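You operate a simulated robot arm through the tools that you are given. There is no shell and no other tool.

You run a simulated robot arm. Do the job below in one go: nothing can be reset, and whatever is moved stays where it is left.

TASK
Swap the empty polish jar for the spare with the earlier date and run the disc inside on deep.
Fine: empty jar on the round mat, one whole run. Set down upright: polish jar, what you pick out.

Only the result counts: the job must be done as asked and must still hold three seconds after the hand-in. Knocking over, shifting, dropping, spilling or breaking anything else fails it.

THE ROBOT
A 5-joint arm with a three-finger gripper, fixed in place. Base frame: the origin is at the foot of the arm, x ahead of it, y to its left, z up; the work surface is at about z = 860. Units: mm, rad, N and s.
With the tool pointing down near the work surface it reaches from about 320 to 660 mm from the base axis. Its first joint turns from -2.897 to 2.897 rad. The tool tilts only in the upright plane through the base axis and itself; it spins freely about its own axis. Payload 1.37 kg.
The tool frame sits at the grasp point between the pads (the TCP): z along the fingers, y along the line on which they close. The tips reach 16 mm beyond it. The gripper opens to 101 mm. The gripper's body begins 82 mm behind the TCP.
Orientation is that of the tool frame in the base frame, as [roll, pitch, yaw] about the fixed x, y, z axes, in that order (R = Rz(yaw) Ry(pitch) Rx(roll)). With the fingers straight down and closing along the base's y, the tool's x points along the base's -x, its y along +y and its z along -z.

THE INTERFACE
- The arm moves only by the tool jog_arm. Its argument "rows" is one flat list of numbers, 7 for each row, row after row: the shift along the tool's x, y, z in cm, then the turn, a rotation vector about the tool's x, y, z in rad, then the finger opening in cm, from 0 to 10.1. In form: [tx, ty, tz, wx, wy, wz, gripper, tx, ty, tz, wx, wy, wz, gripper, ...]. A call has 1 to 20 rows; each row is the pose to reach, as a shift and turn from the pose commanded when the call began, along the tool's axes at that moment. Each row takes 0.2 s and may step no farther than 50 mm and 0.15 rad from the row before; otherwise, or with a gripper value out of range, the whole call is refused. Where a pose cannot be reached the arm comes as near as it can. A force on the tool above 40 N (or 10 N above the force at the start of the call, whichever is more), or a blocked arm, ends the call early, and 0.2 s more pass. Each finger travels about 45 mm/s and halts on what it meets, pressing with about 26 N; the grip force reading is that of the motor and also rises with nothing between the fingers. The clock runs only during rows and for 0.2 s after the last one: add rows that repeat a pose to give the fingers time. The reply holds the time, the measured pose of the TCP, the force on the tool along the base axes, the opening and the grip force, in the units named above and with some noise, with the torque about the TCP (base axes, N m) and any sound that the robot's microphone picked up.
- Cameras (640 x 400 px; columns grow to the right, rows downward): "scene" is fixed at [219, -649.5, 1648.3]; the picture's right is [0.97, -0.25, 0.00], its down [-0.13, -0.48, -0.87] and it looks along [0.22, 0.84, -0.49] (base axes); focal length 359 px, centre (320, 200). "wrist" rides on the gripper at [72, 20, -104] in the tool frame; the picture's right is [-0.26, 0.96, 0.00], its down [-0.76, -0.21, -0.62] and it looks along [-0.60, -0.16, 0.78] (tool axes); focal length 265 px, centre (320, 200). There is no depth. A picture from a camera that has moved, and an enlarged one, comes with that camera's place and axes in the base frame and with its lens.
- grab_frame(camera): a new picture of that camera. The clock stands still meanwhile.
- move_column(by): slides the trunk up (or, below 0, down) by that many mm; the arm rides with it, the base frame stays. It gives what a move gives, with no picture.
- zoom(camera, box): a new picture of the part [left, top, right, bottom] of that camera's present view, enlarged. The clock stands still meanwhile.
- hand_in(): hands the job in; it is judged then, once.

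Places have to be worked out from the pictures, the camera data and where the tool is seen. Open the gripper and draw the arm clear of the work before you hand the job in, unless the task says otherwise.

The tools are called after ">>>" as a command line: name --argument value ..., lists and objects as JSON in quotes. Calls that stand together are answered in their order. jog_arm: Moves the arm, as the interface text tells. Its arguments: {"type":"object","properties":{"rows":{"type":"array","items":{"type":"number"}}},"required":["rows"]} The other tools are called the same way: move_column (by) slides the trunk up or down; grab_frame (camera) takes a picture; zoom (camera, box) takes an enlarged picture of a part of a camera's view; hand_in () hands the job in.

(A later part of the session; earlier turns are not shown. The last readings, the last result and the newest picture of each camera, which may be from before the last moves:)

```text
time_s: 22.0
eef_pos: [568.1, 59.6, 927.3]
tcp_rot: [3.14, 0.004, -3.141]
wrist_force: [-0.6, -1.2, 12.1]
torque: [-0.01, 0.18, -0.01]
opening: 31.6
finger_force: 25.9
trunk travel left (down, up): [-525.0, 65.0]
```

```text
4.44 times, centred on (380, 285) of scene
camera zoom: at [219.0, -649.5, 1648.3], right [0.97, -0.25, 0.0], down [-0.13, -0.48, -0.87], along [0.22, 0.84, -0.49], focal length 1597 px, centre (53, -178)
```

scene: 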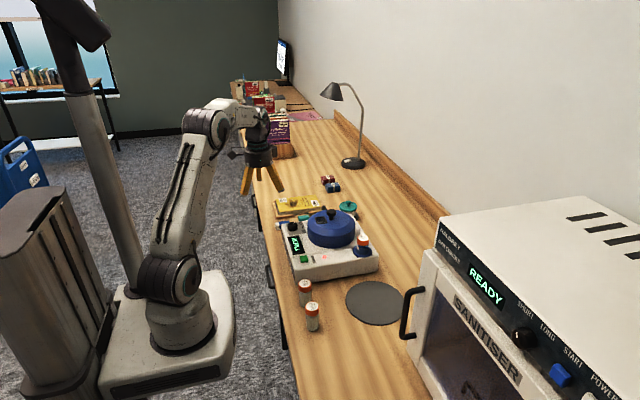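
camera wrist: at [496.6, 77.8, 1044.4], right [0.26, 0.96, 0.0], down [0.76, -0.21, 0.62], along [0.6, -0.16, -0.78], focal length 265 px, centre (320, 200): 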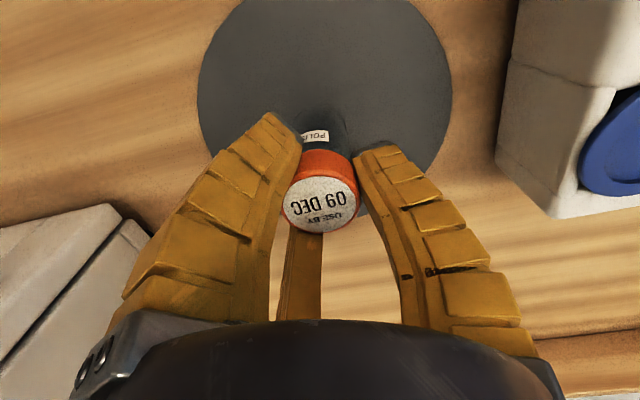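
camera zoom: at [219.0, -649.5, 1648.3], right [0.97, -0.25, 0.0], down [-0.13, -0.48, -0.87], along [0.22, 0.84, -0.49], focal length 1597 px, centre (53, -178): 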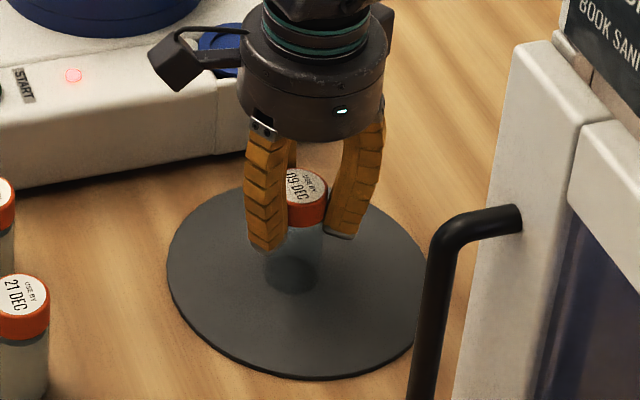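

Contact is confirmed (12 N up), so the jar stands on the mat. I ease up 1 mm, open the fingers fully clear, then rise.

>>> jog_arm --rows '[0, 0, -0.12, 0, 0, 0, 2.4, 0, 0, -0.12, 0, 0, 0, 3.4, 0, 0, -0.12, 0, 0, 0, 4.4, 0, 0, -0.12, 0, 0, 0, 5.6, 0, 0, -0.12, 0, 0, 0, 7.0, 0, 0, -0.12, 0, 0, 0, 7.0]'

>>> grab_frame --camera "wrist"

>>> zoom --camera "scene" --box '[340, 240, 420, 330]'

```text
time_s: 23.4
eef_pos: [569.3, 58.3, 926.2]
tcp_rot: [3.141, 0.0, -3.14]
wrist_force: [1.3, 0.0, 0.3]
torque: [0.02, -0.01, -0.01]
opening: 72.8
finger_force: 1.9
trunk travel left (down, up): [-525.0, 65.0]
```

```text
taken
camera wrist: at [496.1, 78.1, 1032.2], right [0.26, 0.96, 0.0], down [0.76, -0.21, 0.62], along [0.6, -0.16, -0.78], focal length 265 px, centre (320, 200)
```

wrist: 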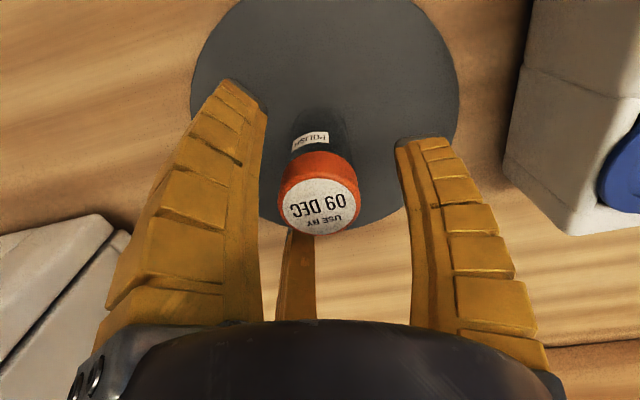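

```text
4.44 times, centred on (380, 285) of scene
camera zoom: at [219.0, -649.5, 1648.3], right [0.97, -0.25, 0.0], down [-0.13, -0.48, -0.87], along [0.22, 0.84, -0.49], focal length 1597 px, centre (53, -178)
```

zoom: 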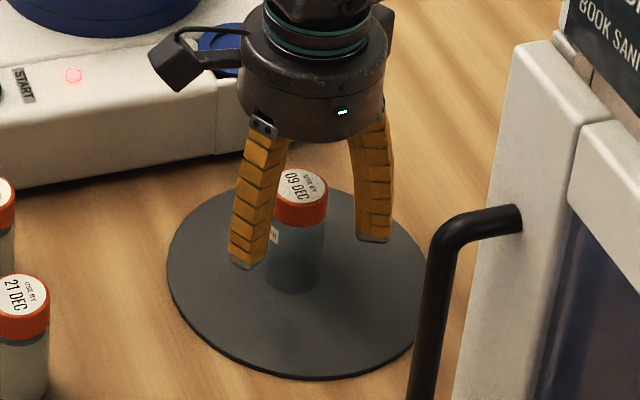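

The empty jar stands upright on the mat at about (569, 58), free of the fingers. I rise straight up to about z≈1030 and look.

>>> jog_arm --rows '[0, 0, -2.5, 0, 0, 0, 7.0, 0, 0, -5.5, 0, 0, 0, 7.0, 0, 0, -8.5, 0, 0, 0, 7.0, 0, 0, -11.0, 0, 0, 0, 7.0]'

>>> grab_frame --camera "wrist"

>>> zoom --camera "scene" --box '[280, 220, 420, 340]'

```text
time_s: 24.4
eef_pos: [567.9, 58.9, 1037.3]
tcp_rot: [-3.141, 0.001, 3.141]
wrist_force: [0.7, -0.3, -0.5]
torque: [-0.02, -0.01, 0.03]
opening: 73.0
finger_force: 2.0
trunk travel left (down, up): [-525.0, 65.0]
```

```text
taken
camera wrist: at [495.6, 77.6, 1143.1], right [0.26, 0.96, 0.0], down [0.76, -0.21, 0.62], along [0.6, -0.16, -0.78], focal length 265 px, centre (320, 200)
```

wrist: 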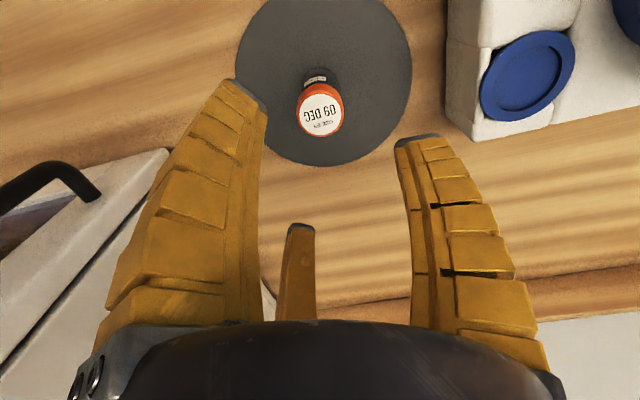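

```text
3.33 times, centred on (350, 280) of scene
camera zoom: at [219.0, -649.5, 1648.3], right [0.97, -0.25, 0.0], down [-0.13, -0.48, -0.87], along [0.22, 0.84, -0.49], focal length 1198 px, centre (220, -67)
```

zoom: 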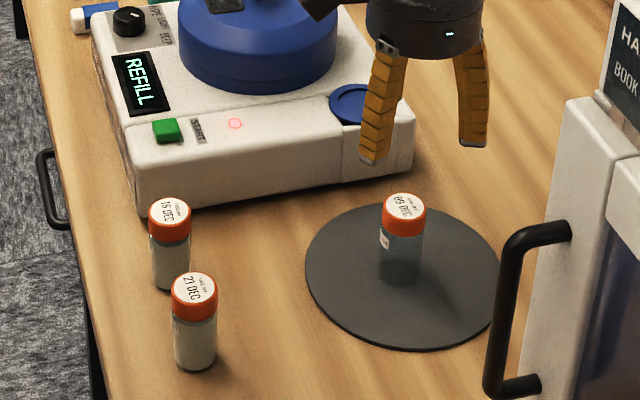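

The empty jar stands fine on the mat. I zoom in on the empty socket to see its shape.

>>> zoom --camera "wrist" --box '[460, 10, 600, 140]'

>>> zoom --camera "scene" --box '[345, 225, 409, 265]'

```text
3.08 times, centred on (530, 75) of wrist
camera zoom: at [495.6, 77.6, 1143.1], right [0.26, 0.96, 0.0], down [0.76, -0.21, 0.62], along [0.6, -0.16, -0.78], focal length 817 px, centre (-326, 585)
```

zoom: 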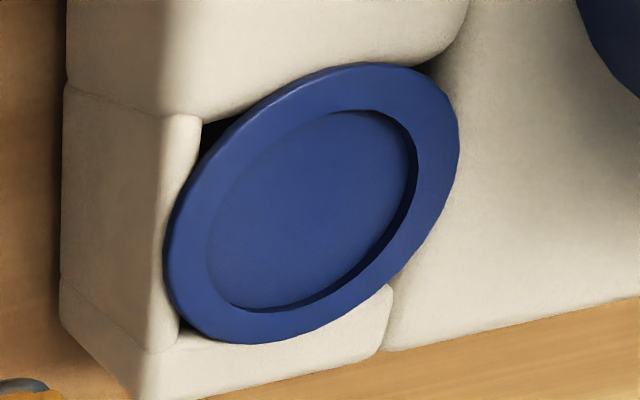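

```text
10.00 times, centred on (377, 245) of scene
camera zoom: at [219.0, -649.5, 1648.3], right [0.97, -0.25, 0.0], down [-0.13, -0.48, -0.87], along [0.22, 0.84, -0.49], focal length 3594 px, centre (-250, -250)
```

zoom: 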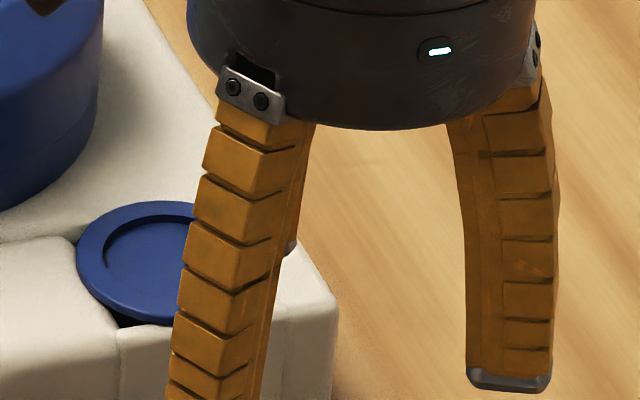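

The empty socket's floor now looks only a few mm below its rim (z≈937), while the empty jar had sat about 28 mm deep, so the floor may be sprung. I move above it for a better look.

>>> jog_arm --rows '[-0.3, 3.0, -0.6, 0, 0, 0, 7.0, -0.6, 6.5, -1.2, 0, 0, 0, 7.0, -0.9, 10.0, -1.8, 0, 0, 0, 7.0, -1.2, 12.5, -2.3, 0, 0, 0, 7.0, -1.2, 13.5, -2.3, 0, 0, 0, 7.0]'

>>> grab_frame --camera "wrist"

>>> zoom --camera "wrist" --box '[270, 60, 390, 150]'

>>> zoom --camera "scene" --box '[345, 225, 409, 265]'

```text
time_s: 25.6
eef_pos: [581.1, 193.9, 1060.0]
tcp_rot: [-3.141, 0.001, -3.141]
wrist_force: [0.3, 0.3, 0.1]
torque: [0.01, 0.0, 0.01]
opening: 72.8
finger_force: 2.1
trunk travel left (down, up): [-525.0, 65.0]
```

```text
taken
camera wrist: at [508.4, 212.8, 1165.2], right [0.26, 0.96, 0.0], down [0.76, -0.21, 0.62], along [0.6, -0.16, -0.78], focal length 265 px, centre (320, 200)
```

wrist: 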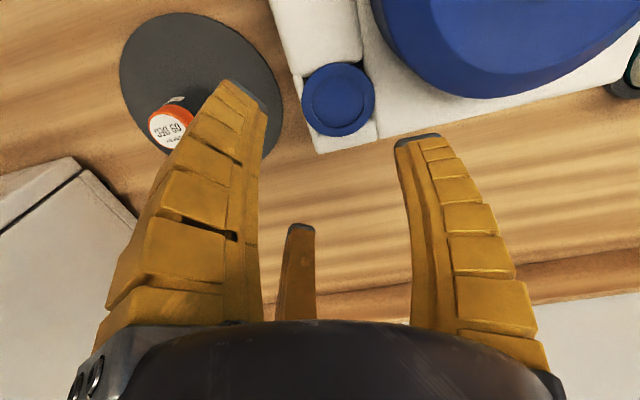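

```text
4.44 times, centred on (330, 105) of wrist
camera zoom: at [508.4, 212.8, 1165.2], right [0.26, 0.96, 0.0], down [0.76, -0.21, 0.62], along [0.6, -0.16, -0.78], focal length 1180 px, centre (276, 622)
```

zoom: 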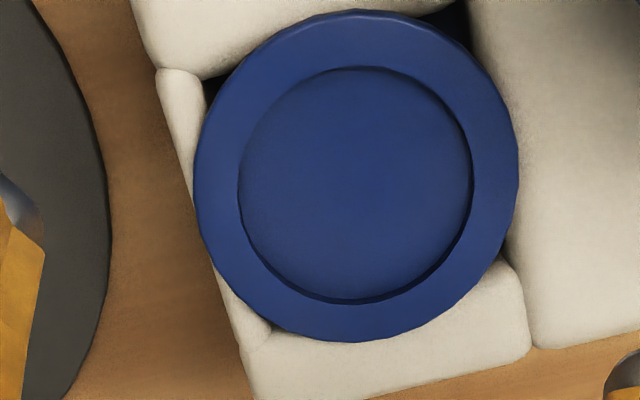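

```text
10.00 times, centred on (377, 245) of scene
camera zoom: at [219.0, -649.5, 1648.3], right [0.97, -0.25, 0.0], down [-0.13, -0.48, -0.87], along [0.22, 0.84, -0.49], focal length 3594 px, centre (-250, -250)
```

zoom: 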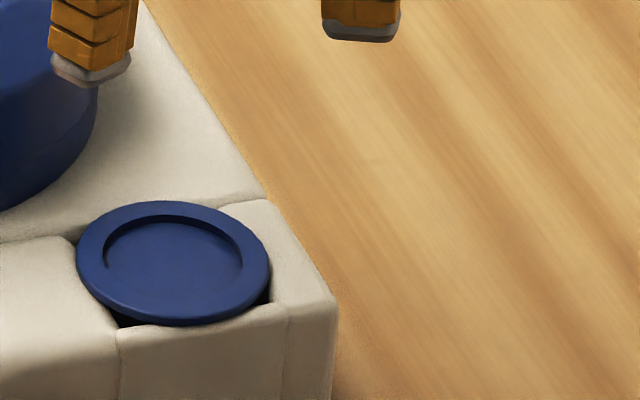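

The socket is centred at about (583.5, 208), with a ~45 mm recess versus the 34 mm jar. Now I travel to the 16 DEC spare at about (373.5, 108.5), staying at z≈1060.

>>> jog_arm --rows '[3.5, -1.4, 0, 0, 0, 0, 7.0, 7.0, -2.9, 0, 0, 0, 0, 7.0, 10.5, -4.3, 0, 0, 0, 0, 7.0, 14.0, -5.7, 0, 0, 0, 0, 7.0, 17.5, -7.1, 0, 0, 0, 0, 7.0, 20.75, -8.55, 0, 0, 0, 0, 7.0, 20.75, -8.55, 2.0, 0, 0, 0, 7.0]'

>>> grab_frame --camera "wrist"

>>> zoom --camera "scene" --box '[260, 220, 380, 340]'

```text
time_s: 27.2
eef_pos: [372.8, 107.6, 1040.1]
tcp_rot: [-3.141, 0.0, -3.141]
wrist_force: [0.2, -0.2, 1.1]
torque: [0.02, 0.02, -0.02]
opening: 72.8
finger_force: 1.9
trunk travel left (down, up): [-525.0, 65.0]
```

```text
taken
camera wrist: at [300.4, 127.4, 1145.8], right [0.26, 0.96, 0.0], down [0.76, -0.21, 0.62], along [0.6, -0.16, -0.78], focal length 265 px, centre (320, 200)
```

wrist: 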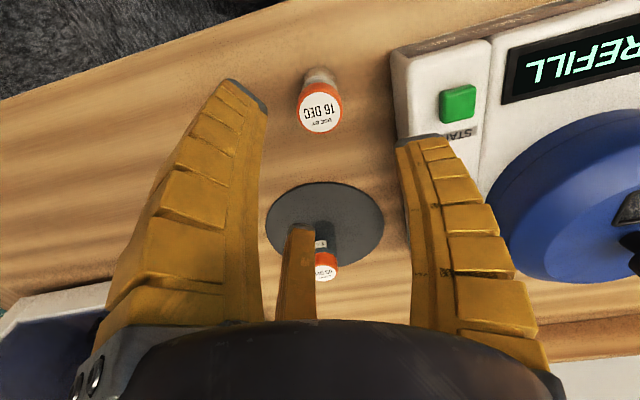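

```text
3.33 times, centred on (320, 280) of scene
camera zoom: at [219.0, -649.5, 1648.3], right [0.97, -0.25, 0.0], down [-0.13, -0.48, -0.87], along [0.22, 0.84, -0.49], focal length 1198 px, centre (320, -67)
```

zoom: 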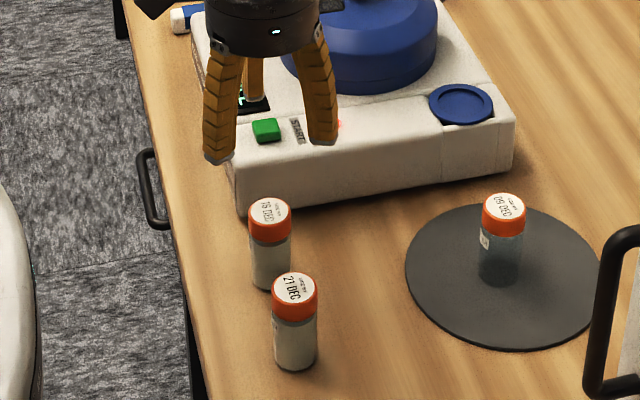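

The 16 DEC cap is right below the TCP (within ~1 mm). I descend to z≈924 with open fingers.

>>> jog_arm --rows '[-0.08, 0.05, 3.5, 0, 0, 0, 7.0, -0.08, 0.05, 7.0, 0, 0, 0, 7.0, -0.08, 0.05, 10.0, 0, 0, 0, 7.0, -0.08, 0.05, 11.6, 0, 0, 0, 7.0, -0.08, 0.05, 11.6, 0, 0, 0, 7.0]'

>>> grab_frame --camera "wrist"

>>> zoom --camera "scene" --box '[260, 220, 380, 340]'

```text
time_s: 28.4
eef_pos: [372.0, 110.1, 922.9]
tcp_rot: [3.141, 0.002, 3.141]
wrist_force: [0.2, -0.3, 0.4]
torque: [-0.03, 0.0, -0.01]
opening: 72.8
finger_force: 2.1
trunk travel left (down, up): [-525.0, 65.0]
```

```text
taken
camera wrist: at [299.5, 129.1, 1029.0], right [0.26, 0.96, 0.0], down [0.76, -0.21, 0.62], along [0.6, -0.16, -0.78], focal length 265 px, centre (320, 200)
```

wrist: 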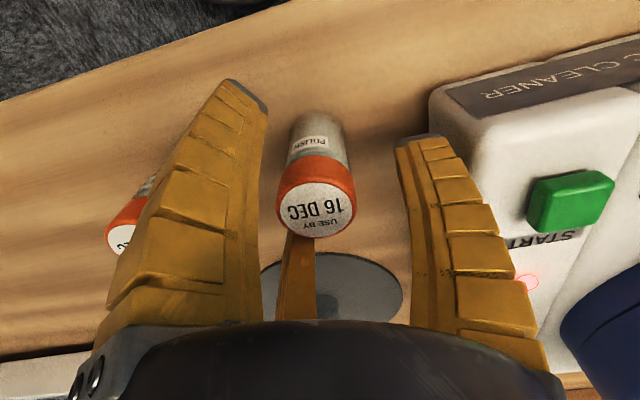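

```text
3.33 times, centred on (320, 280) of scene
camera zoom: at [219.0, -649.5, 1648.3], right [0.97, -0.25, 0.0], down [-0.13, -0.48, -0.87], along [0.22, 0.84, -0.49], focal length 1198 px, centre (320, -67)
```

zoom: 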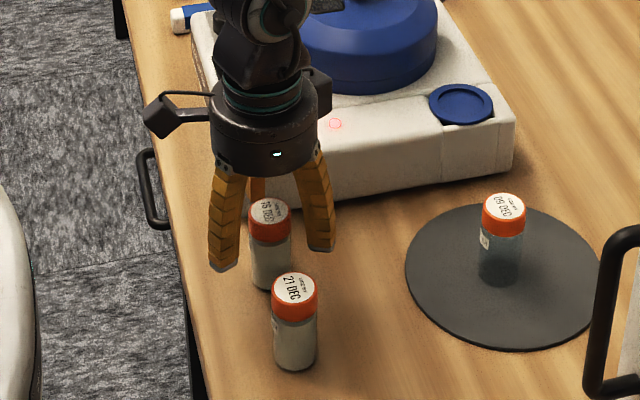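

The jar is centred within ~1.5 mm. I nudge y by −1 mm and close on the cap.

>>> jog_arm --rows '[0, -0.1, 0, 0, 0, 0, 5.5, 0, -0.1, 0, 0, 0, 0, 4.2, 0, -0.1, 0, 0, 0, 0, 3.2, 0, -0.1, 0, 0, 0, 0, 2.2, 0, -0.1, 0, 0, 0, 0, 2.2, 0, -0.1, 0, 0, 0, 0, 2.2]'

>>> grab_frame --camera "wrist"

>>> zoom --camera "scene" --box '[260, 220, 380, 340]'

```text
time_s: 29.8
eef_pos: [373.2, 109.0, 924.4]
tcp_rot: [-3.141, 0.002, -3.141]
wrist_force: [-2.2, -0.2, 9.7]
torque: [0.08, 0.2, -0.01]
opening: 32.6
finger_force: 26.2
trunk travel left (down, up): [-525.0, 65.0]
```

```text
taken
camera wrist: at [299.9, 127.7, 1029.9], right [0.26, 0.96, 0.0], down [0.76, -0.21, 0.62], along [0.6, -0.16, -0.78], focal length 265 px, centre (320, 200)
```

wrist: 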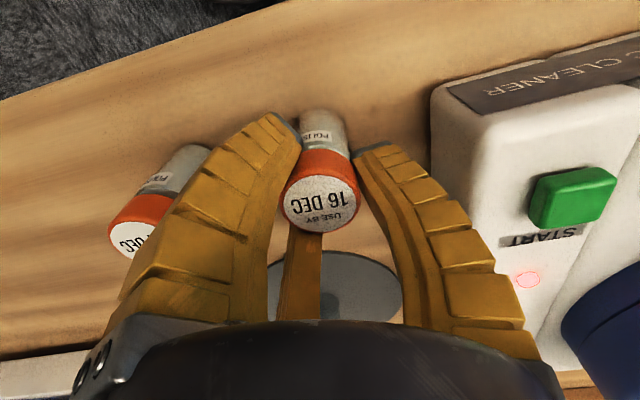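

```text
3.33 times, centred on (320, 280) of scene
camera zoom: at [219.0, -649.5, 1648.3], right [0.97, -0.25, 0.0], down [-0.13, -0.48, -0.87], along [0.22, 0.84, -0.49], focal length 1198 px, centre (320, -67)
```

zoom: 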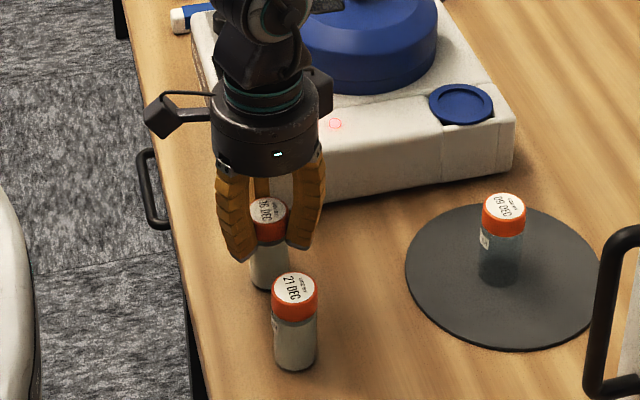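

The cap is gripped. I lift it smoothly to about z≈1070 and check the load and the hold.

>>> jog_arm --rows '[0, 0, -0.6, 0, 0, 0, 2.0, 0, 0, -1.8, 0, 0, 0, 2.0, 0, 0, -4.0, 0, 0, 0, 2.0, 0, 0, -7.0, 0, 0, 0, 2.0, 0, 0, -10.0, 0, 0, 0, 2.0, 0, 0, -12.8, 0, 0, 0, 2.0, 0, 0, -14.6, 0, 0, 0, 2.0]'

>>> grab_frame --camera "wrist"

>>> zoom --camera "scene" --box '[260, 190, 380, 310]'

```text
time_s: 31.4
eef_pos: [374.8, 107.4, 1069.3]
tcp_rot: [3.142, -0.002, -3.141]
wrist_force: [0.6, 0.1, 0.6]
torque: [0.0, 0.01, -0.01]
opening: 25.5
finger_force: 4.2
trunk travel left (down, up): [-525.0, 65.0]
```

```text
taken
camera wrist: at [302.3, 127.5, 1175.7], right [0.26, 0.96, 0.0], down [0.76, -0.21, 0.62], along [0.6, -0.16, -0.78], focal length 265 px, centre (320, 200)
```

wrist: 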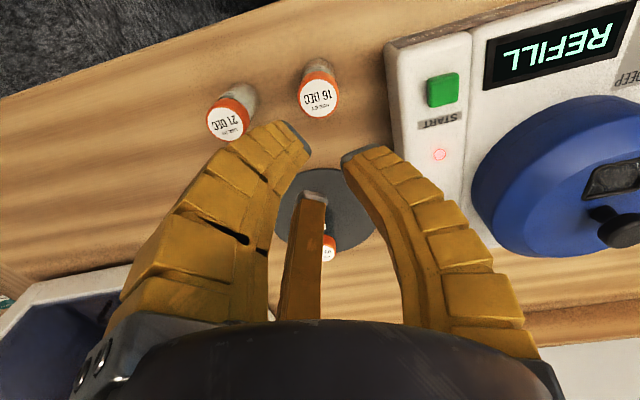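

```text
3.33 times, centred on (320, 250) of scene
camera zoom: at [219.0, -649.5, 1648.3], right [0.97, -0.25, 0.0], down [-0.13, -0.48, -0.87], along [0.22, 0.84, -0.49], focal length 1198 px, centre (320, 33)
```

zoom: 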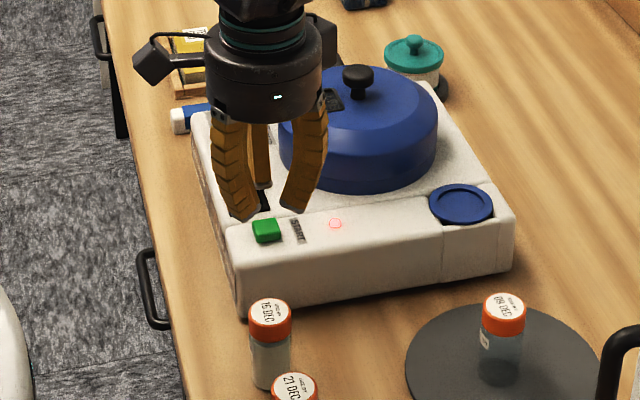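

The full jar slipped out of the grip but is still standing upright at about (372, 108.5). I'll grip it lower, on the glass just under the cap: open, and descend again.

>>> jog_arm --rows '[0, 0, 0, 0, 0, 0, 4.0, 0, 0, 0, 0, 0, 0, 6.0, 0.1, 0.08, 0, 0, 0, 0, 7.2, 0.15, 0.08, 3.0, 0, 0, 0, 7.2, 0.15, 0.08, 6.5, 0, 0, 0, 7.2, 0.15, 0.08, 10.0, 0, 0, 0, 7.2, 0.15, 0.08, 13.0, 0, 0, 0, 7.2, 0.15, 0.08, 13.0, 0, 0, 0, 7.2]'

>>> grab_frame --camera "wrist"

>>> zoom --camera "scene" --box '[270, 240, 370, 330]'

```text
time_s: 33.2
eef_pos: [374.6, 108.3, 939.6]
tcp_rot: [-3.141, 0.0, 3.141]
wrist_force: [0.3, 0.8, 0.5]
torque: [0.02, 0.01, 0.02]
opening: 74.7
finger_force: 2.3
trunk travel left (down, up): [-525.0, 65.0]
```

```text
taken
camera wrist: at [301.7, 127.9, 1046.3], right [0.26, 0.96, 0.0], down [0.76, -0.21, 0.62], along [0.6, -0.16, -0.78], focal length 265 px, centre (320, 200)
```

wrist: 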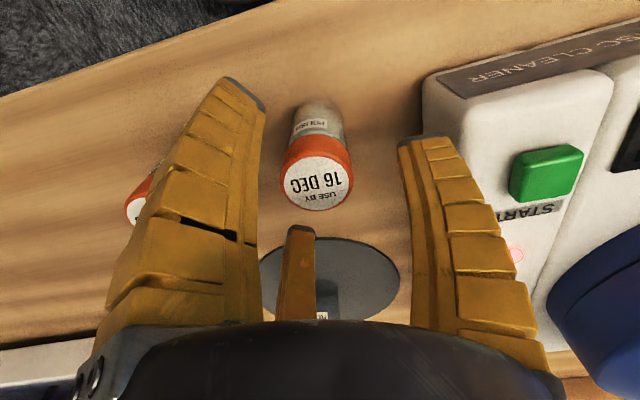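

```text
4.44 times, centred on (320, 285) of scene
camera zoom: at [219.0, -649.5, 1648.3], right [0.97, -0.25, 0.0], down [-0.13, -0.48, -0.87], along [0.22, 0.84, -0.49], focal length 1597 px, centre (320, -178)
```

zoom: 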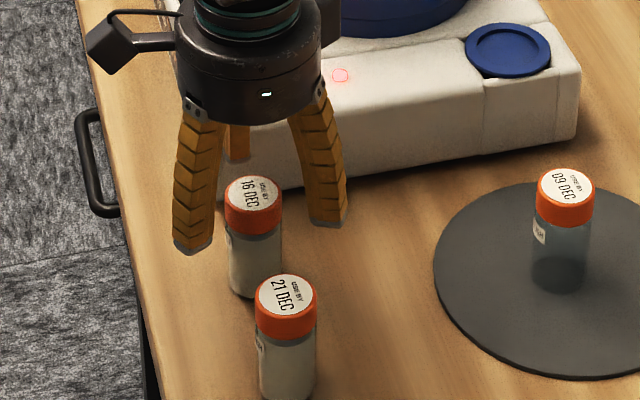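

The jar sits centred (about 1 mm off). I descend to z≈912 so the pads meet the glass right under the cap.

>>> jog_arm --rows '[0.08, -0.06, 1.4, 0, 0, 0, 7.2, 0.08, -0.06, 2.75, 0, 0, 0, 7.2, 0.08, -0.06, 2.75, 0, 0, 0, 7.2]'

>>> grab_frame --camera "wrist"

>>> zoom --camera "scene" --box '[270, 240, 370, 330]'

```text
time_s: 34.0
eef_pos: [372.5, 107.5, 911.8]
tcp_rot: [3.141, 0.0, 3.141]
wrist_force: [0.2, -0.1, -0.2]
torque: [0.02, 0.0, 0.02]
opening: 74.6
finger_force: 1.8
trunk travel left (down, up): [-525.0, 65.0]
```

```text
taken
camera wrist: at [300.3, 126.7, 1018.5], right [0.26, 0.96, 0.0], down [0.76, -0.21, 0.62], along [0.6, -0.16, -0.78], focal length 265 px, centre (320, 200)
```

wrist: 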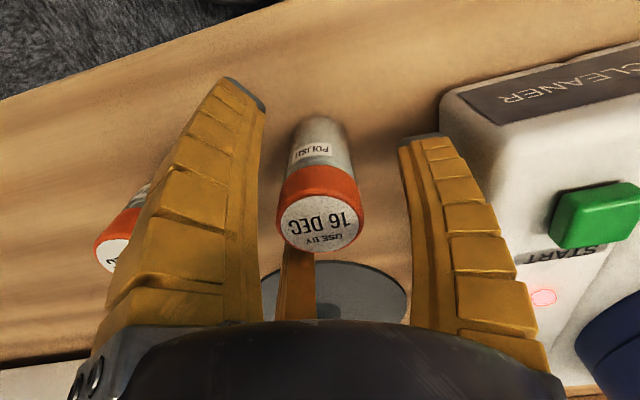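

```text
4.44 times, centred on (320, 285) of scene
camera zoom: at [219.0, -649.5, 1648.3], right [0.97, -0.25, 0.0], down [-0.13, -0.48, -0.87], along [0.22, 0.84, -0.49], focal length 1597 px, centre (320, -178)
```

zoom: 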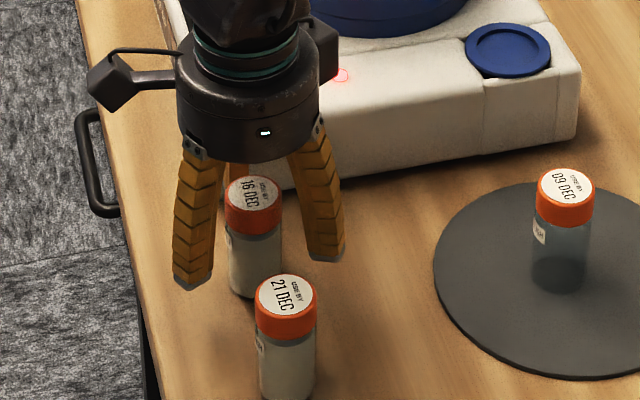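

Alignment is exact. I close on the glass body under the cap.

>>> jog_arm --rows '[0, 0, 0, 0, 0, 0, 5.5, 0, 0, 0, 0, 0, 0, 4.2, 0, 0, 0, 0, 0, 0, 3.2, 0, 0, 0, 0, 0, 0, 2.2, 0, 0, 0, 0, 0, 0, 1.2, 0, 0, 0, 0, 0, 0, 1.2]'

>>> zoom --camera "wrist" --box '[240, 90, 400, 260]'

>>> zoom --camera "scene" --box '[285, 255, 345, 325]'

```text
time_s: 35.4
eef_pos: [373.2, 107.1, 914.2]
tcp_rot: [3.141, 0.002, 3.141]
wrist_force: [-0.1, 1.0, 10.6]
torque: [0.1, 0.25, 0.01]
opening: 32.7
finger_force: 25.9
trunk travel left (down, up): [-525.0, 65.0]
```

```text
2.35 times, centred on (320, 175) of wrist
camera zoom: at [299.9, 126.7, 1019.2], right [0.26, 0.96, 0.0], down [0.76, -0.21, 0.62], along [0.6, -0.16, -0.78], focal length 624 px, centre (320, 259)
```

zoom: 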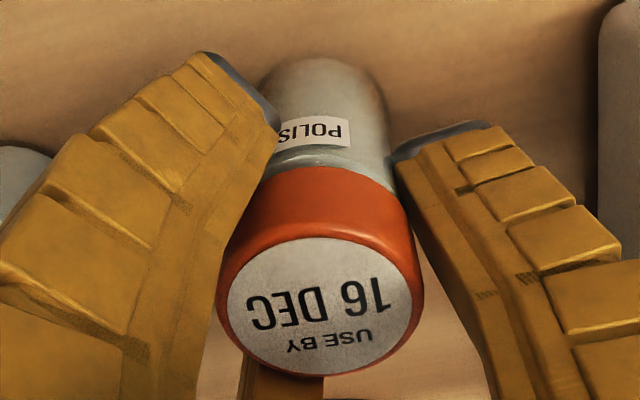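

```text
5.71 times, centred on (315, 290) of scene
camera zoom: at [219.0, -649.5, 1648.3], right [0.97, -0.25, 0.0], down [-0.13, -0.48, -0.87], along [0.22, 0.84, -0.49], focal length 2054 px, centre (349, -314)
```

zoom: 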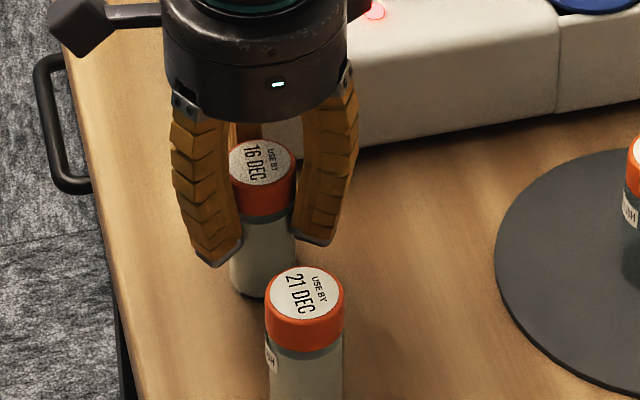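

The grip reads 26 N at 32.7 mm with a 10 N preload onto the table. I lift only a few mm slowly to see if the jar follows this time.

>>> jog_arm --rows '[0, 0, -0.1, 0, 0, 0, 0.5, 0, 0, -0.2, 0, 0, 0, 0.5, 0, 0, -0.3, 0, 0, 0, 0.5, 0, 0, -0.4, 0, 0, 0, 0.5, 0, 0, -0.5, 0, 0, 0, 0.5, 0, 0, -0.6, 0, 0, 0, 0.5]'

>>> zoom --camera "wrist" --box '[240, 90, 400, 260]'

>>> zoom --camera "scene" --box '[285, 255, 345, 325]'

```text
time_s: 36.8
eef_pos: [371.2, 108.5, 918.0]
tcp_rot: [3.141, 0.0, 3.141]
wrist_force: [0.0, 0.6, -0.5]
torque: [-0.02, 0.01, 0.01]
opening: 29.3
finger_force: 26.2
trunk travel left (down, up): [-525.0, 65.0]
```

```text
2.35 times, centred on (320, 175) of wrist
camera zoom: at [299.0, 127.2, 1023.5], right [0.26, 0.96, 0.0], down [0.76, -0.21, 0.62], along [0.6, -0.16, -0.78], focal length 624 px, centre (320, 259)
```

zoom: 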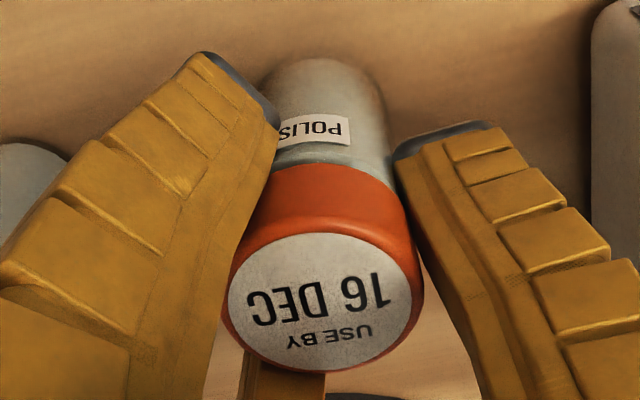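

```text
5.71 times, centred on (315, 290) of scene
camera zoom: at [219.0, -649.5, 1648.3], right [0.97, -0.25, 0.0], down [-0.13, -0.48, -0.87], along [0.22, 0.84, -0.49], focal length 2054 px, centre (349, -314)
```

zoom: 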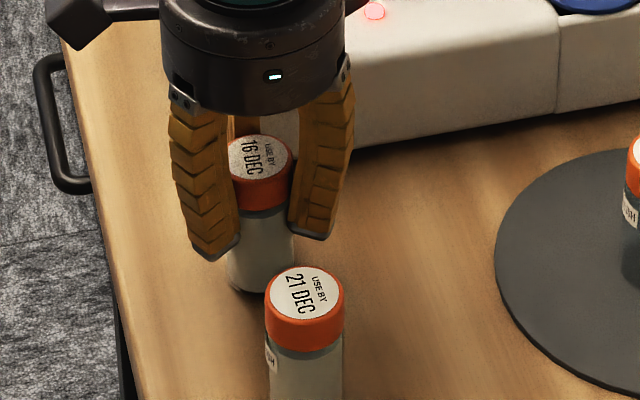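

The jar now follows the hand (lifted ~3.5 mm). I keep lifting gently and check partway.

>>> jog_arm --rows '[0, 0, -0.3, 0, 0, 0, 0.5, 0, 0, -0.7, 0, 0, 0, 0.5, 0, 0, -1.2, 0, 0, 0, 0.5, 0, 0, -1.7, 0, 0, 0, 0.5, 0, 0, -2.2, 0, 0, 0, 0.5, 0, 0, -2.5, 0, 0, 0, 0.5]'

>>> zoom --camera "wrist" --box '[240, 90, 400, 260]'

>>> zoom --camera "scene" --box '[285, 240, 345, 310]'

```text
time_s: 38.2
eef_pos: [370.6, 107.6, 942.7]
tcp_rot: [3.141, 0.0, 3.141]
wrist_force: [0.5, -0.8, -0.1]
torque: [-0.01, 0.0, 0.0]
opening: 29.5
finger_force: 26.0
trunk travel left (down, up): [-525.0, 65.0]
```

```text
2.35 times, centred on (320, 175) of wrist
camera zoom: at [299.1, 127.2, 1048.8], right [0.26, 0.96, 0.0], down [0.76, -0.21, 0.62], along [0.6, -0.16, -0.78], focal length 624 px, centre (320, 259)
```

zoom: 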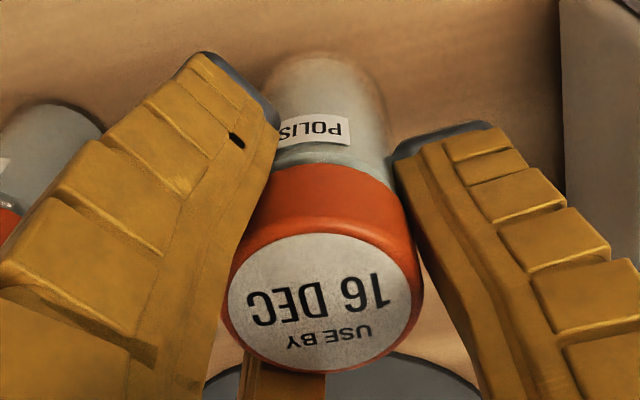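

```text
5.71 times, centred on (315, 275) of scene
camera zoom: at [219.0, -649.5, 1648.3], right [0.97, -0.25, 0.0], down [-0.13, -0.48, -0.87], along [0.22, 0.84, -0.49], focal length 2054 px, centre (349, -229)
```

zoom: 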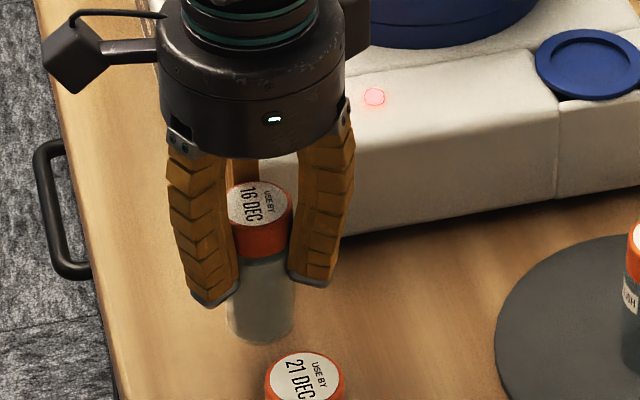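

The jar hangs steady and unchanged in the grip. I continue lifting smoothly to z≈1040.

>>> jog_arm --rows '[0, 0, -0.4, 0, 0, 0, 0.5, 0, 0, -1.1, 0, 0, 0, 0.5, 0, 0, -2.0, 0, 0, 0, 0.5, 0, 0, -3.0, 0, 0, 0, 0.5, 0, 0, -4.0, 0, 0, 0, 0.5, 0, 0, -5.0, 0, 0, 0, 0.5, 0, 0, -6.0, 0, 0, 0, 0.5, 0, 0, -7.0, 0, 0, 0, 0.5, 0, 0, -8.0, 0, 0, 0, 0.5, 0, 0, -8.9, 0, 0, 0, 0.5, 0, 0, -9.5, 0, 0, 0, 0.5, 0, 0, -9.8, 0, 0, 0, 0.5]'

>>> grab_frame --camera "wrist"

>>> zoom --camera "scene" --box '[270, 190, 410, 310]'

```text
time_s: 40.8
eef_pos: [371.4, 108.5, 1039.7]
tcp_rot: [-3.141, 0.001, -3.14]
wrist_force: [-0.4, 0.1, -0.2]
torque: [-0.02, 0.0, -0.03]
opening: 29.1
finger_force: 26.8
trunk travel left (down, up): [-525.0, 65.0]
```

```text
taken
camera wrist: at [299.3, 127.0, 1147.1], right [0.26, 0.96, 0.0], down [0.76, -0.21, 0.62], along [0.6, -0.16, -0.78], focal length 265 px, centre (320, 200)
```

wrist: 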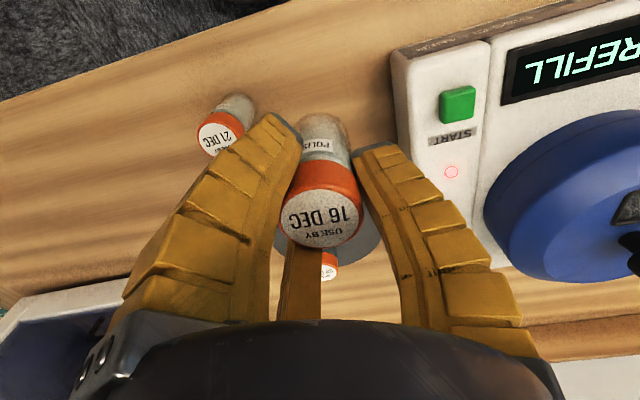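

```text
3.33 times, centred on (340, 250) of scene
camera zoom: at [219.0, -649.5, 1648.3], right [0.97, -0.25, 0.0], down [-0.13, -0.48, -0.87], along [0.22, 0.84, -0.49], focal length 1198 px, centre (253, 33)
```

zoom: 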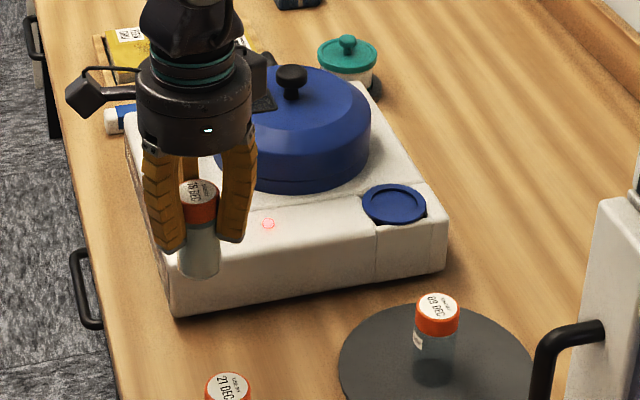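

The jar is centred and firmly held, its bottom at about z≈985. I carry it smoothly across to above the socket at (584, 208).

>>> jog_arm --rows '[-0.64, 0.3, 0, 0, 0, 0, 0.5, -2.13, 1.0, 0, 0, 0, 0, 0.5, -4.26, 2.0, 0, 0, 0, 0, 0.5, -6.8, 3.19, 0, 0, 0, 0, 0.5, -9.37, 4.39, 0, 0, 0, 0, 0.5, -11.93, 5.59, 0, 0, 0, 0, 0.5, -14.48, 6.79, 0, 0, 0, 0, 0.5, -16.83, 7.88, 0, 0, 0, 0, 0.5, -18.74, 8.78, 0, 0, 0, 0, 0.5, -20.24, 9.48, 0, 0, 0, 0, 0.5, -21.0, 9.85, 0, 0, 0, 0, 0.5, -21.3, 9.98, 0, 0, 0, 0, 0.5, -21.3, 9.98, 0, 0, 0, 0, 0.5]'

>>> grab_frame --camera "wrist"

>>> zoom --camera "scene" --box '[320, 180, 420, 270]'

```text
time_s: 43.6
eef_pos: [584.9, 209.8, 1041.3]
tcp_rot: [3.141, -0.002, 3.141]
wrist_force: [0.4, -0.3, -1.2]
torque: [0.0, 0.0, 0.01]
opening: 29.2
finger_force: 25.4
trunk travel left (down, up): [-525.0, 65.0]
```

```text
taken
camera wrist: at [512.8, 228.4, 1146.4], right [0.26, 0.96, 0.0], down [0.76, -0.21, 0.62], along [0.6, -0.16, -0.78], focal length 265 px, centre (320, 200)
```

wrist: 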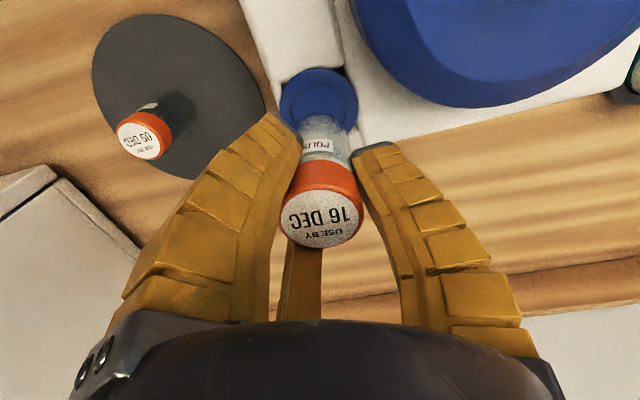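

```text
4.44 times, centred on (370, 225) of scene
camera zoom: at [219.0, -649.5, 1648.3], right [0.97, -0.25, 0.0], down [-0.13, -0.48, -0.87], along [0.22, 0.84, -0.49], focal length 1597 px, centre (98, 89)
```

zoom: 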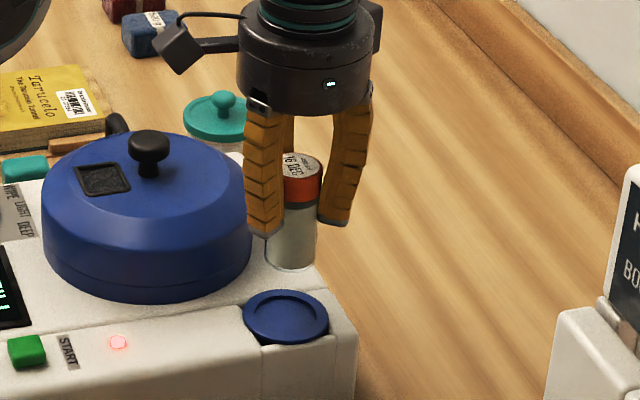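

Jar and ring are aligned in both views. I lower until the jar's bottom is just above the ring (TCP z≈997) and check.

>>> jog_arm --rows '[0, 0, 0.6, 0, 0, 0, 0.5, 0, 0, 1.6, 0, 0, 0, 0.5, 0, 0, 2.6, 0, 0, 0, 0.5, 0, 0, 3.6, 0, 0, 0, 0.5, 0, 0, 4.2, 0, 0, 0, 0.5, 0, 0, 4.4, 0, 0, 0, 0.5]'

>>> zoom --camera "wrist" --box '[240, 70, 400, 260]'

>>> zoom --camera "scene" --box '[340, 210, 400, 270]'

```text
time_s: 45.0
eef_pos: [585.1, 208.3, 997.6]
tcp_rot: [3.141, 0.0, -3.14]
wrist_force: [-0.7, -0.3, -0.5]
torque: [0.0, -0.01, 0.0]
opening: 29.2
finger_force: 26.0
trunk travel left (down, up): [-525.0, 65.0]
```

```text
2.11 times, centred on (320, 165) of wrist
camera zoom: at [512.3, 227.5, 1103.3], right [0.26, 0.96, 0.0], down [0.76, -0.21, 0.62], along [0.6, -0.16, -0.78], focal length 559 px, centre (320, 274)
```

zoom: 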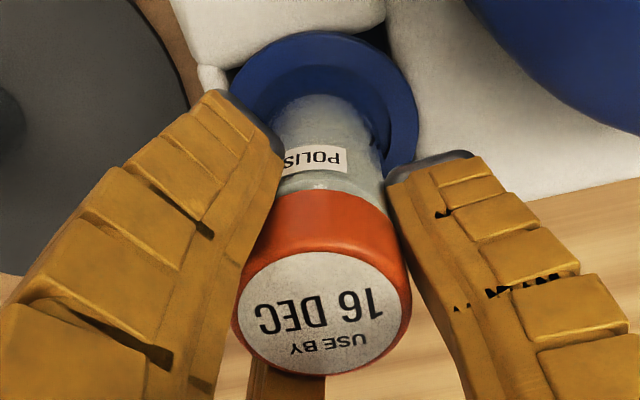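

```text
6.67 times, centred on (370, 240) of scene
camera zoom: at [219.0, -649.5, 1648.3], right [0.97, -0.25, 0.0], down [-0.13, -0.48, -0.87], along [0.22, 0.84, -0.49], focal length 2396 px, centre (-13, -67)
```

zoom: 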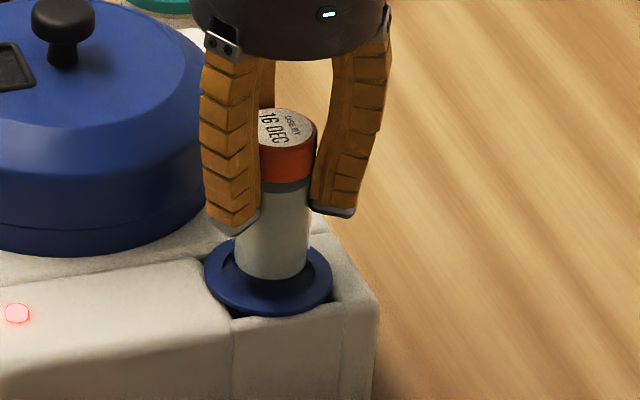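

The jar is centred over the recess. I lower in small steps while watching the force.

>>> jog_arm --rows '[0, 0, 0.2, 0, 0, 0, 0.5, 0, 0, 0.4, 0, 0, 0, 0.5, 0, 0, 0.6, 0, 0, 0, 0.5, 0, 0, 0.8, 0, 0, 0, 0.5]'

>>> zoom --camera "scene" --box '[340, 210, 400, 270]'

```text
time_s: 46.0
eef_pos: [584.2, 207.1, 988.9]
tcp_rot: [-3.141, -0.002, 3.141]
wrist_force: [0.3, -0.6, 0.0]
torque: [0.04, -0.02, 0.02]
opening: 28.9
finger_force: 26.1
trunk travel left (down, up): [-525.0, 65.0]
```

```text
6.67 times, centred on (370, 240) of scene
camera zoom: at [219.0, -649.5, 1648.3], right [0.97, -0.25, 0.0], down [-0.13, -0.48, -0.87], along [0.22, 0.84, -0.49], focal length 2396 px, centre (-13, -67)
```

zoom: 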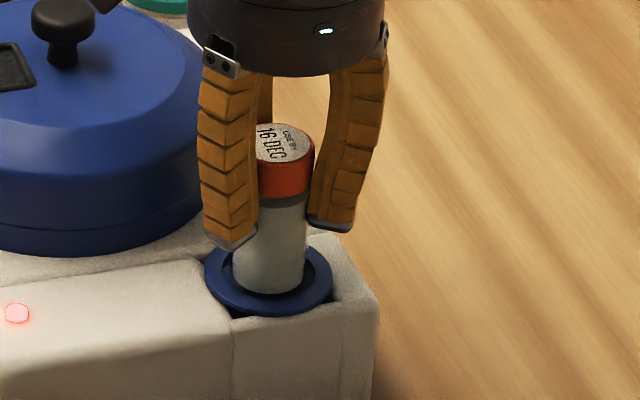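

No contact yet; the jar bottom is around ring level. I continue lowering in 2 mm steps.

>>> jog_arm --rows '[0, 0, 0.15, 0, 0, 0, 0.5, 0, 0, 0.3, 0, 0, 0, 0.5, 0, 0, 0.45, 0, 0, 0, 0.5]'

>>> zoom --camera "scene" --box '[340, 210, 400, 270]'

```text
time_s: 46.8
eef_pos: [584.5, 208.3, 983.6]
tcp_rot: [3.141, 0.0, -3.141]
wrist_force: [-0.3, 0.3, -0.1]
torque: [0.01, -0.02, -0.01]
opening: 28.6
finger_force: 26.3
trunk travel left (down, up): [-525.0, 65.0]
```

```text
6.67 times, centred on (370, 240) of scene
camera zoom: at [219.0, -649.5, 1648.3], right [0.97, -0.25, 0.0], down [-0.13, -0.48, -0.87], along [0.22, 0.84, -0.49], focal length 2396 px, centre (-13, -67)
```

zoom: 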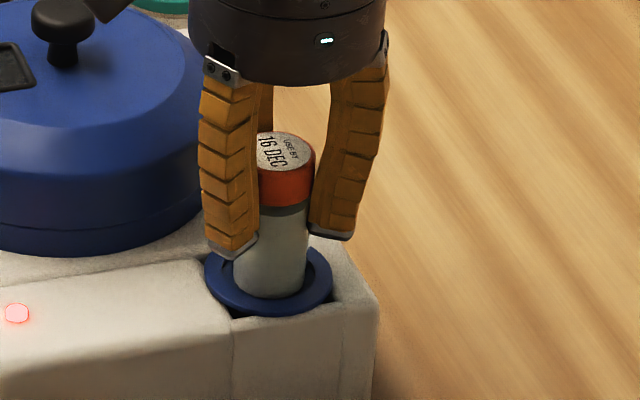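

Still no contact at bottom z≈930, so the floor gives way or lies deeper. I keep lowering slowly toward the original seat depth (TCP ≈ 961).

>>> jog_arm --rows '[0, 0, 0.2, 0, 0, 0, 0.5, 0, 0, 0.4, 0, 0, 0, 0.5, 0, 0, 0.6, 0, 0, 0, 0.5, 0, 0, 0.8, 0, 0, 0, 0.5]'

>>> zoom --camera "scene" --box '[340, 210, 400, 270]'

```text
time_s: 47.8
eef_pos: [585.0, 208.1, 977.3]
tcp_rot: [3.141, -0.001, -3.141]
wrist_force: [-0.1, -0.1, -0.6]
torque: [0.0, 0.02, 0.0]
opening: 29.0
finger_force: 26.3
trunk travel left (down, up): [-525.0, 65.0]
```

```text
6.67 times, centred on (370, 240) of scene
camera zoom: at [219.0, -649.5, 1648.3], right [0.97, -0.25, 0.0], down [-0.13, -0.48, -0.87], along [0.22, 0.84, -0.49], focal length 2396 px, centre (-13, -67)
```

zoom: 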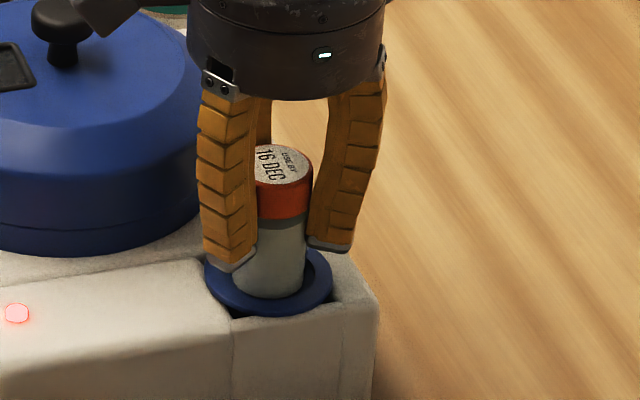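

The jar sinks in without resistance. I continue down by 10 mm more in small steps.

>>> jog_arm --rows '[0, 0, 0.2, 0, 0, 0, 0.5, 0, 0, 0.4, 0, 0, 0, 0.5, 0, 0, 0.6, 0, 0, 0, 0.5, 0, 0, 0.8, 0, 0, 0, 0.5, 0, 0, 1.0, 0, 0, 0, 0.5]'

>>> zoom --camera "scene" --box '[340, 210, 400, 270]'

>>> grab_frame --camera "wrist"

```text
time_s: 49.0
eef_pos: [585.0, 207.2, 965.6]
tcp_rot: [-3.141, 0.001, 3.142]
wrist_force: [0.3, 0.1, -0.5]
torque: [0.0, -0.02, 0.01]
opening: 29.1
finger_force: 25.7
trunk travel left (down, up): [-525.0, 65.0]
```

```text
6.67 times, centred on (370, 240) of scene
camera zoom: at [219.0, -649.5, 1648.3], right [0.97, -0.25, 0.0], down [-0.13, -0.48, -0.87], along [0.22, 0.84, -0.49], focal length 2396 px, centre (-13, -67)
```

zoom: 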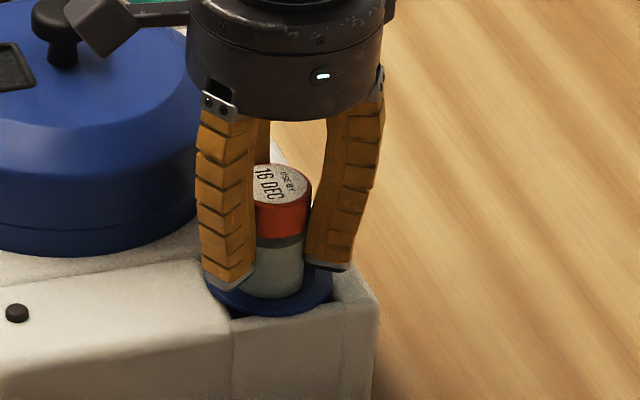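

```text
taken
camera wrist: at [511.8, 227.4, 1071.8], right [0.26, 0.96, 0.0], down [0.76, -0.21, 0.62], along [0.6, -0.16, -0.78], focal length 265 px, centre (320, 200)
```

wrist: 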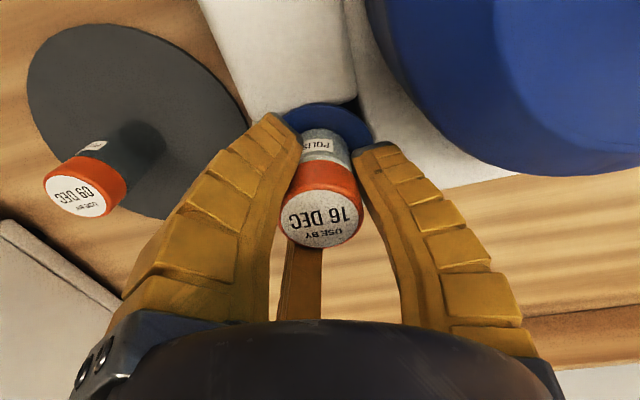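

The red lamp has gone out, so the machine senses the jar. I lower the last few millimetres in 1 mm steps to feel the seat.

>>> jog_arm --rows '[0, 0, 0.1, 0, 0, 0, 0.5, 0, 0, 0.2, 0, 0, 0, 0.5, 0, 0, 0.3, 0, 0, 0, 0.5]'

>>> zoom --camera "scene" --box '[280, 210, 400, 290]'

```text
time_s: 49.8
eef_pos: [585.1, 207.5, 964.3]
tcp_rot: [-3.141, 0.001, -3.141]
wrist_force: [0.3, -0.3, 3.5]
torque: [-0.01, 0.09, -0.02]
opening: 30.3
finger_force: 25.8
trunk travel left (down, up): [-525.0, 65.0]
```

```text
5.00 times, centred on (340, 250) of scene
camera zoom: at [219.0, -649.5, 1648.3], right [0.97, -0.25, 0.0], down [-0.13, -0.48, -0.87], along [0.22, 0.84, -0.49], focal length 1797 px, centre (220, -50)
```

zoom: 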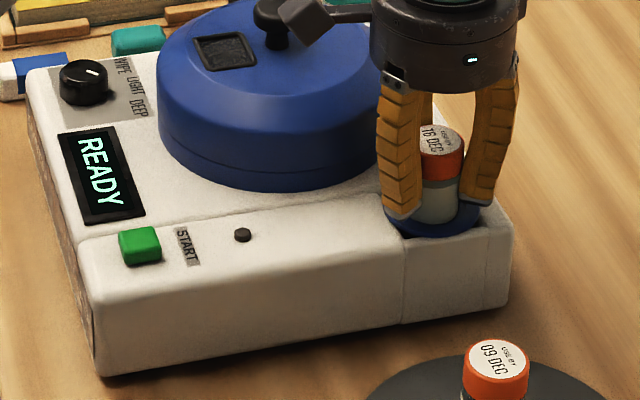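

The display reads READY and a 3.5 N contact appears; one more millimetre to confirm seating.

>>> jog_arm --rows '[0, 0, 0.06, 0, 0, 0, 0.5, 0, 0, 0.12, 0, 0, 0, 0.5]'

```text
time_s: 50.4
eef_pos: [584.3, 208.2, 963.2]
tcp_rot: [3.139, 0.005, -3.141]
wrist_force: [1.9, 0.2, 9.6]
torque: [-0.11, 0.04, 0.0]
opening: 31.5
finger_force: 25.8
trunk travel left (down, up): [-525.0, 65.0]
```

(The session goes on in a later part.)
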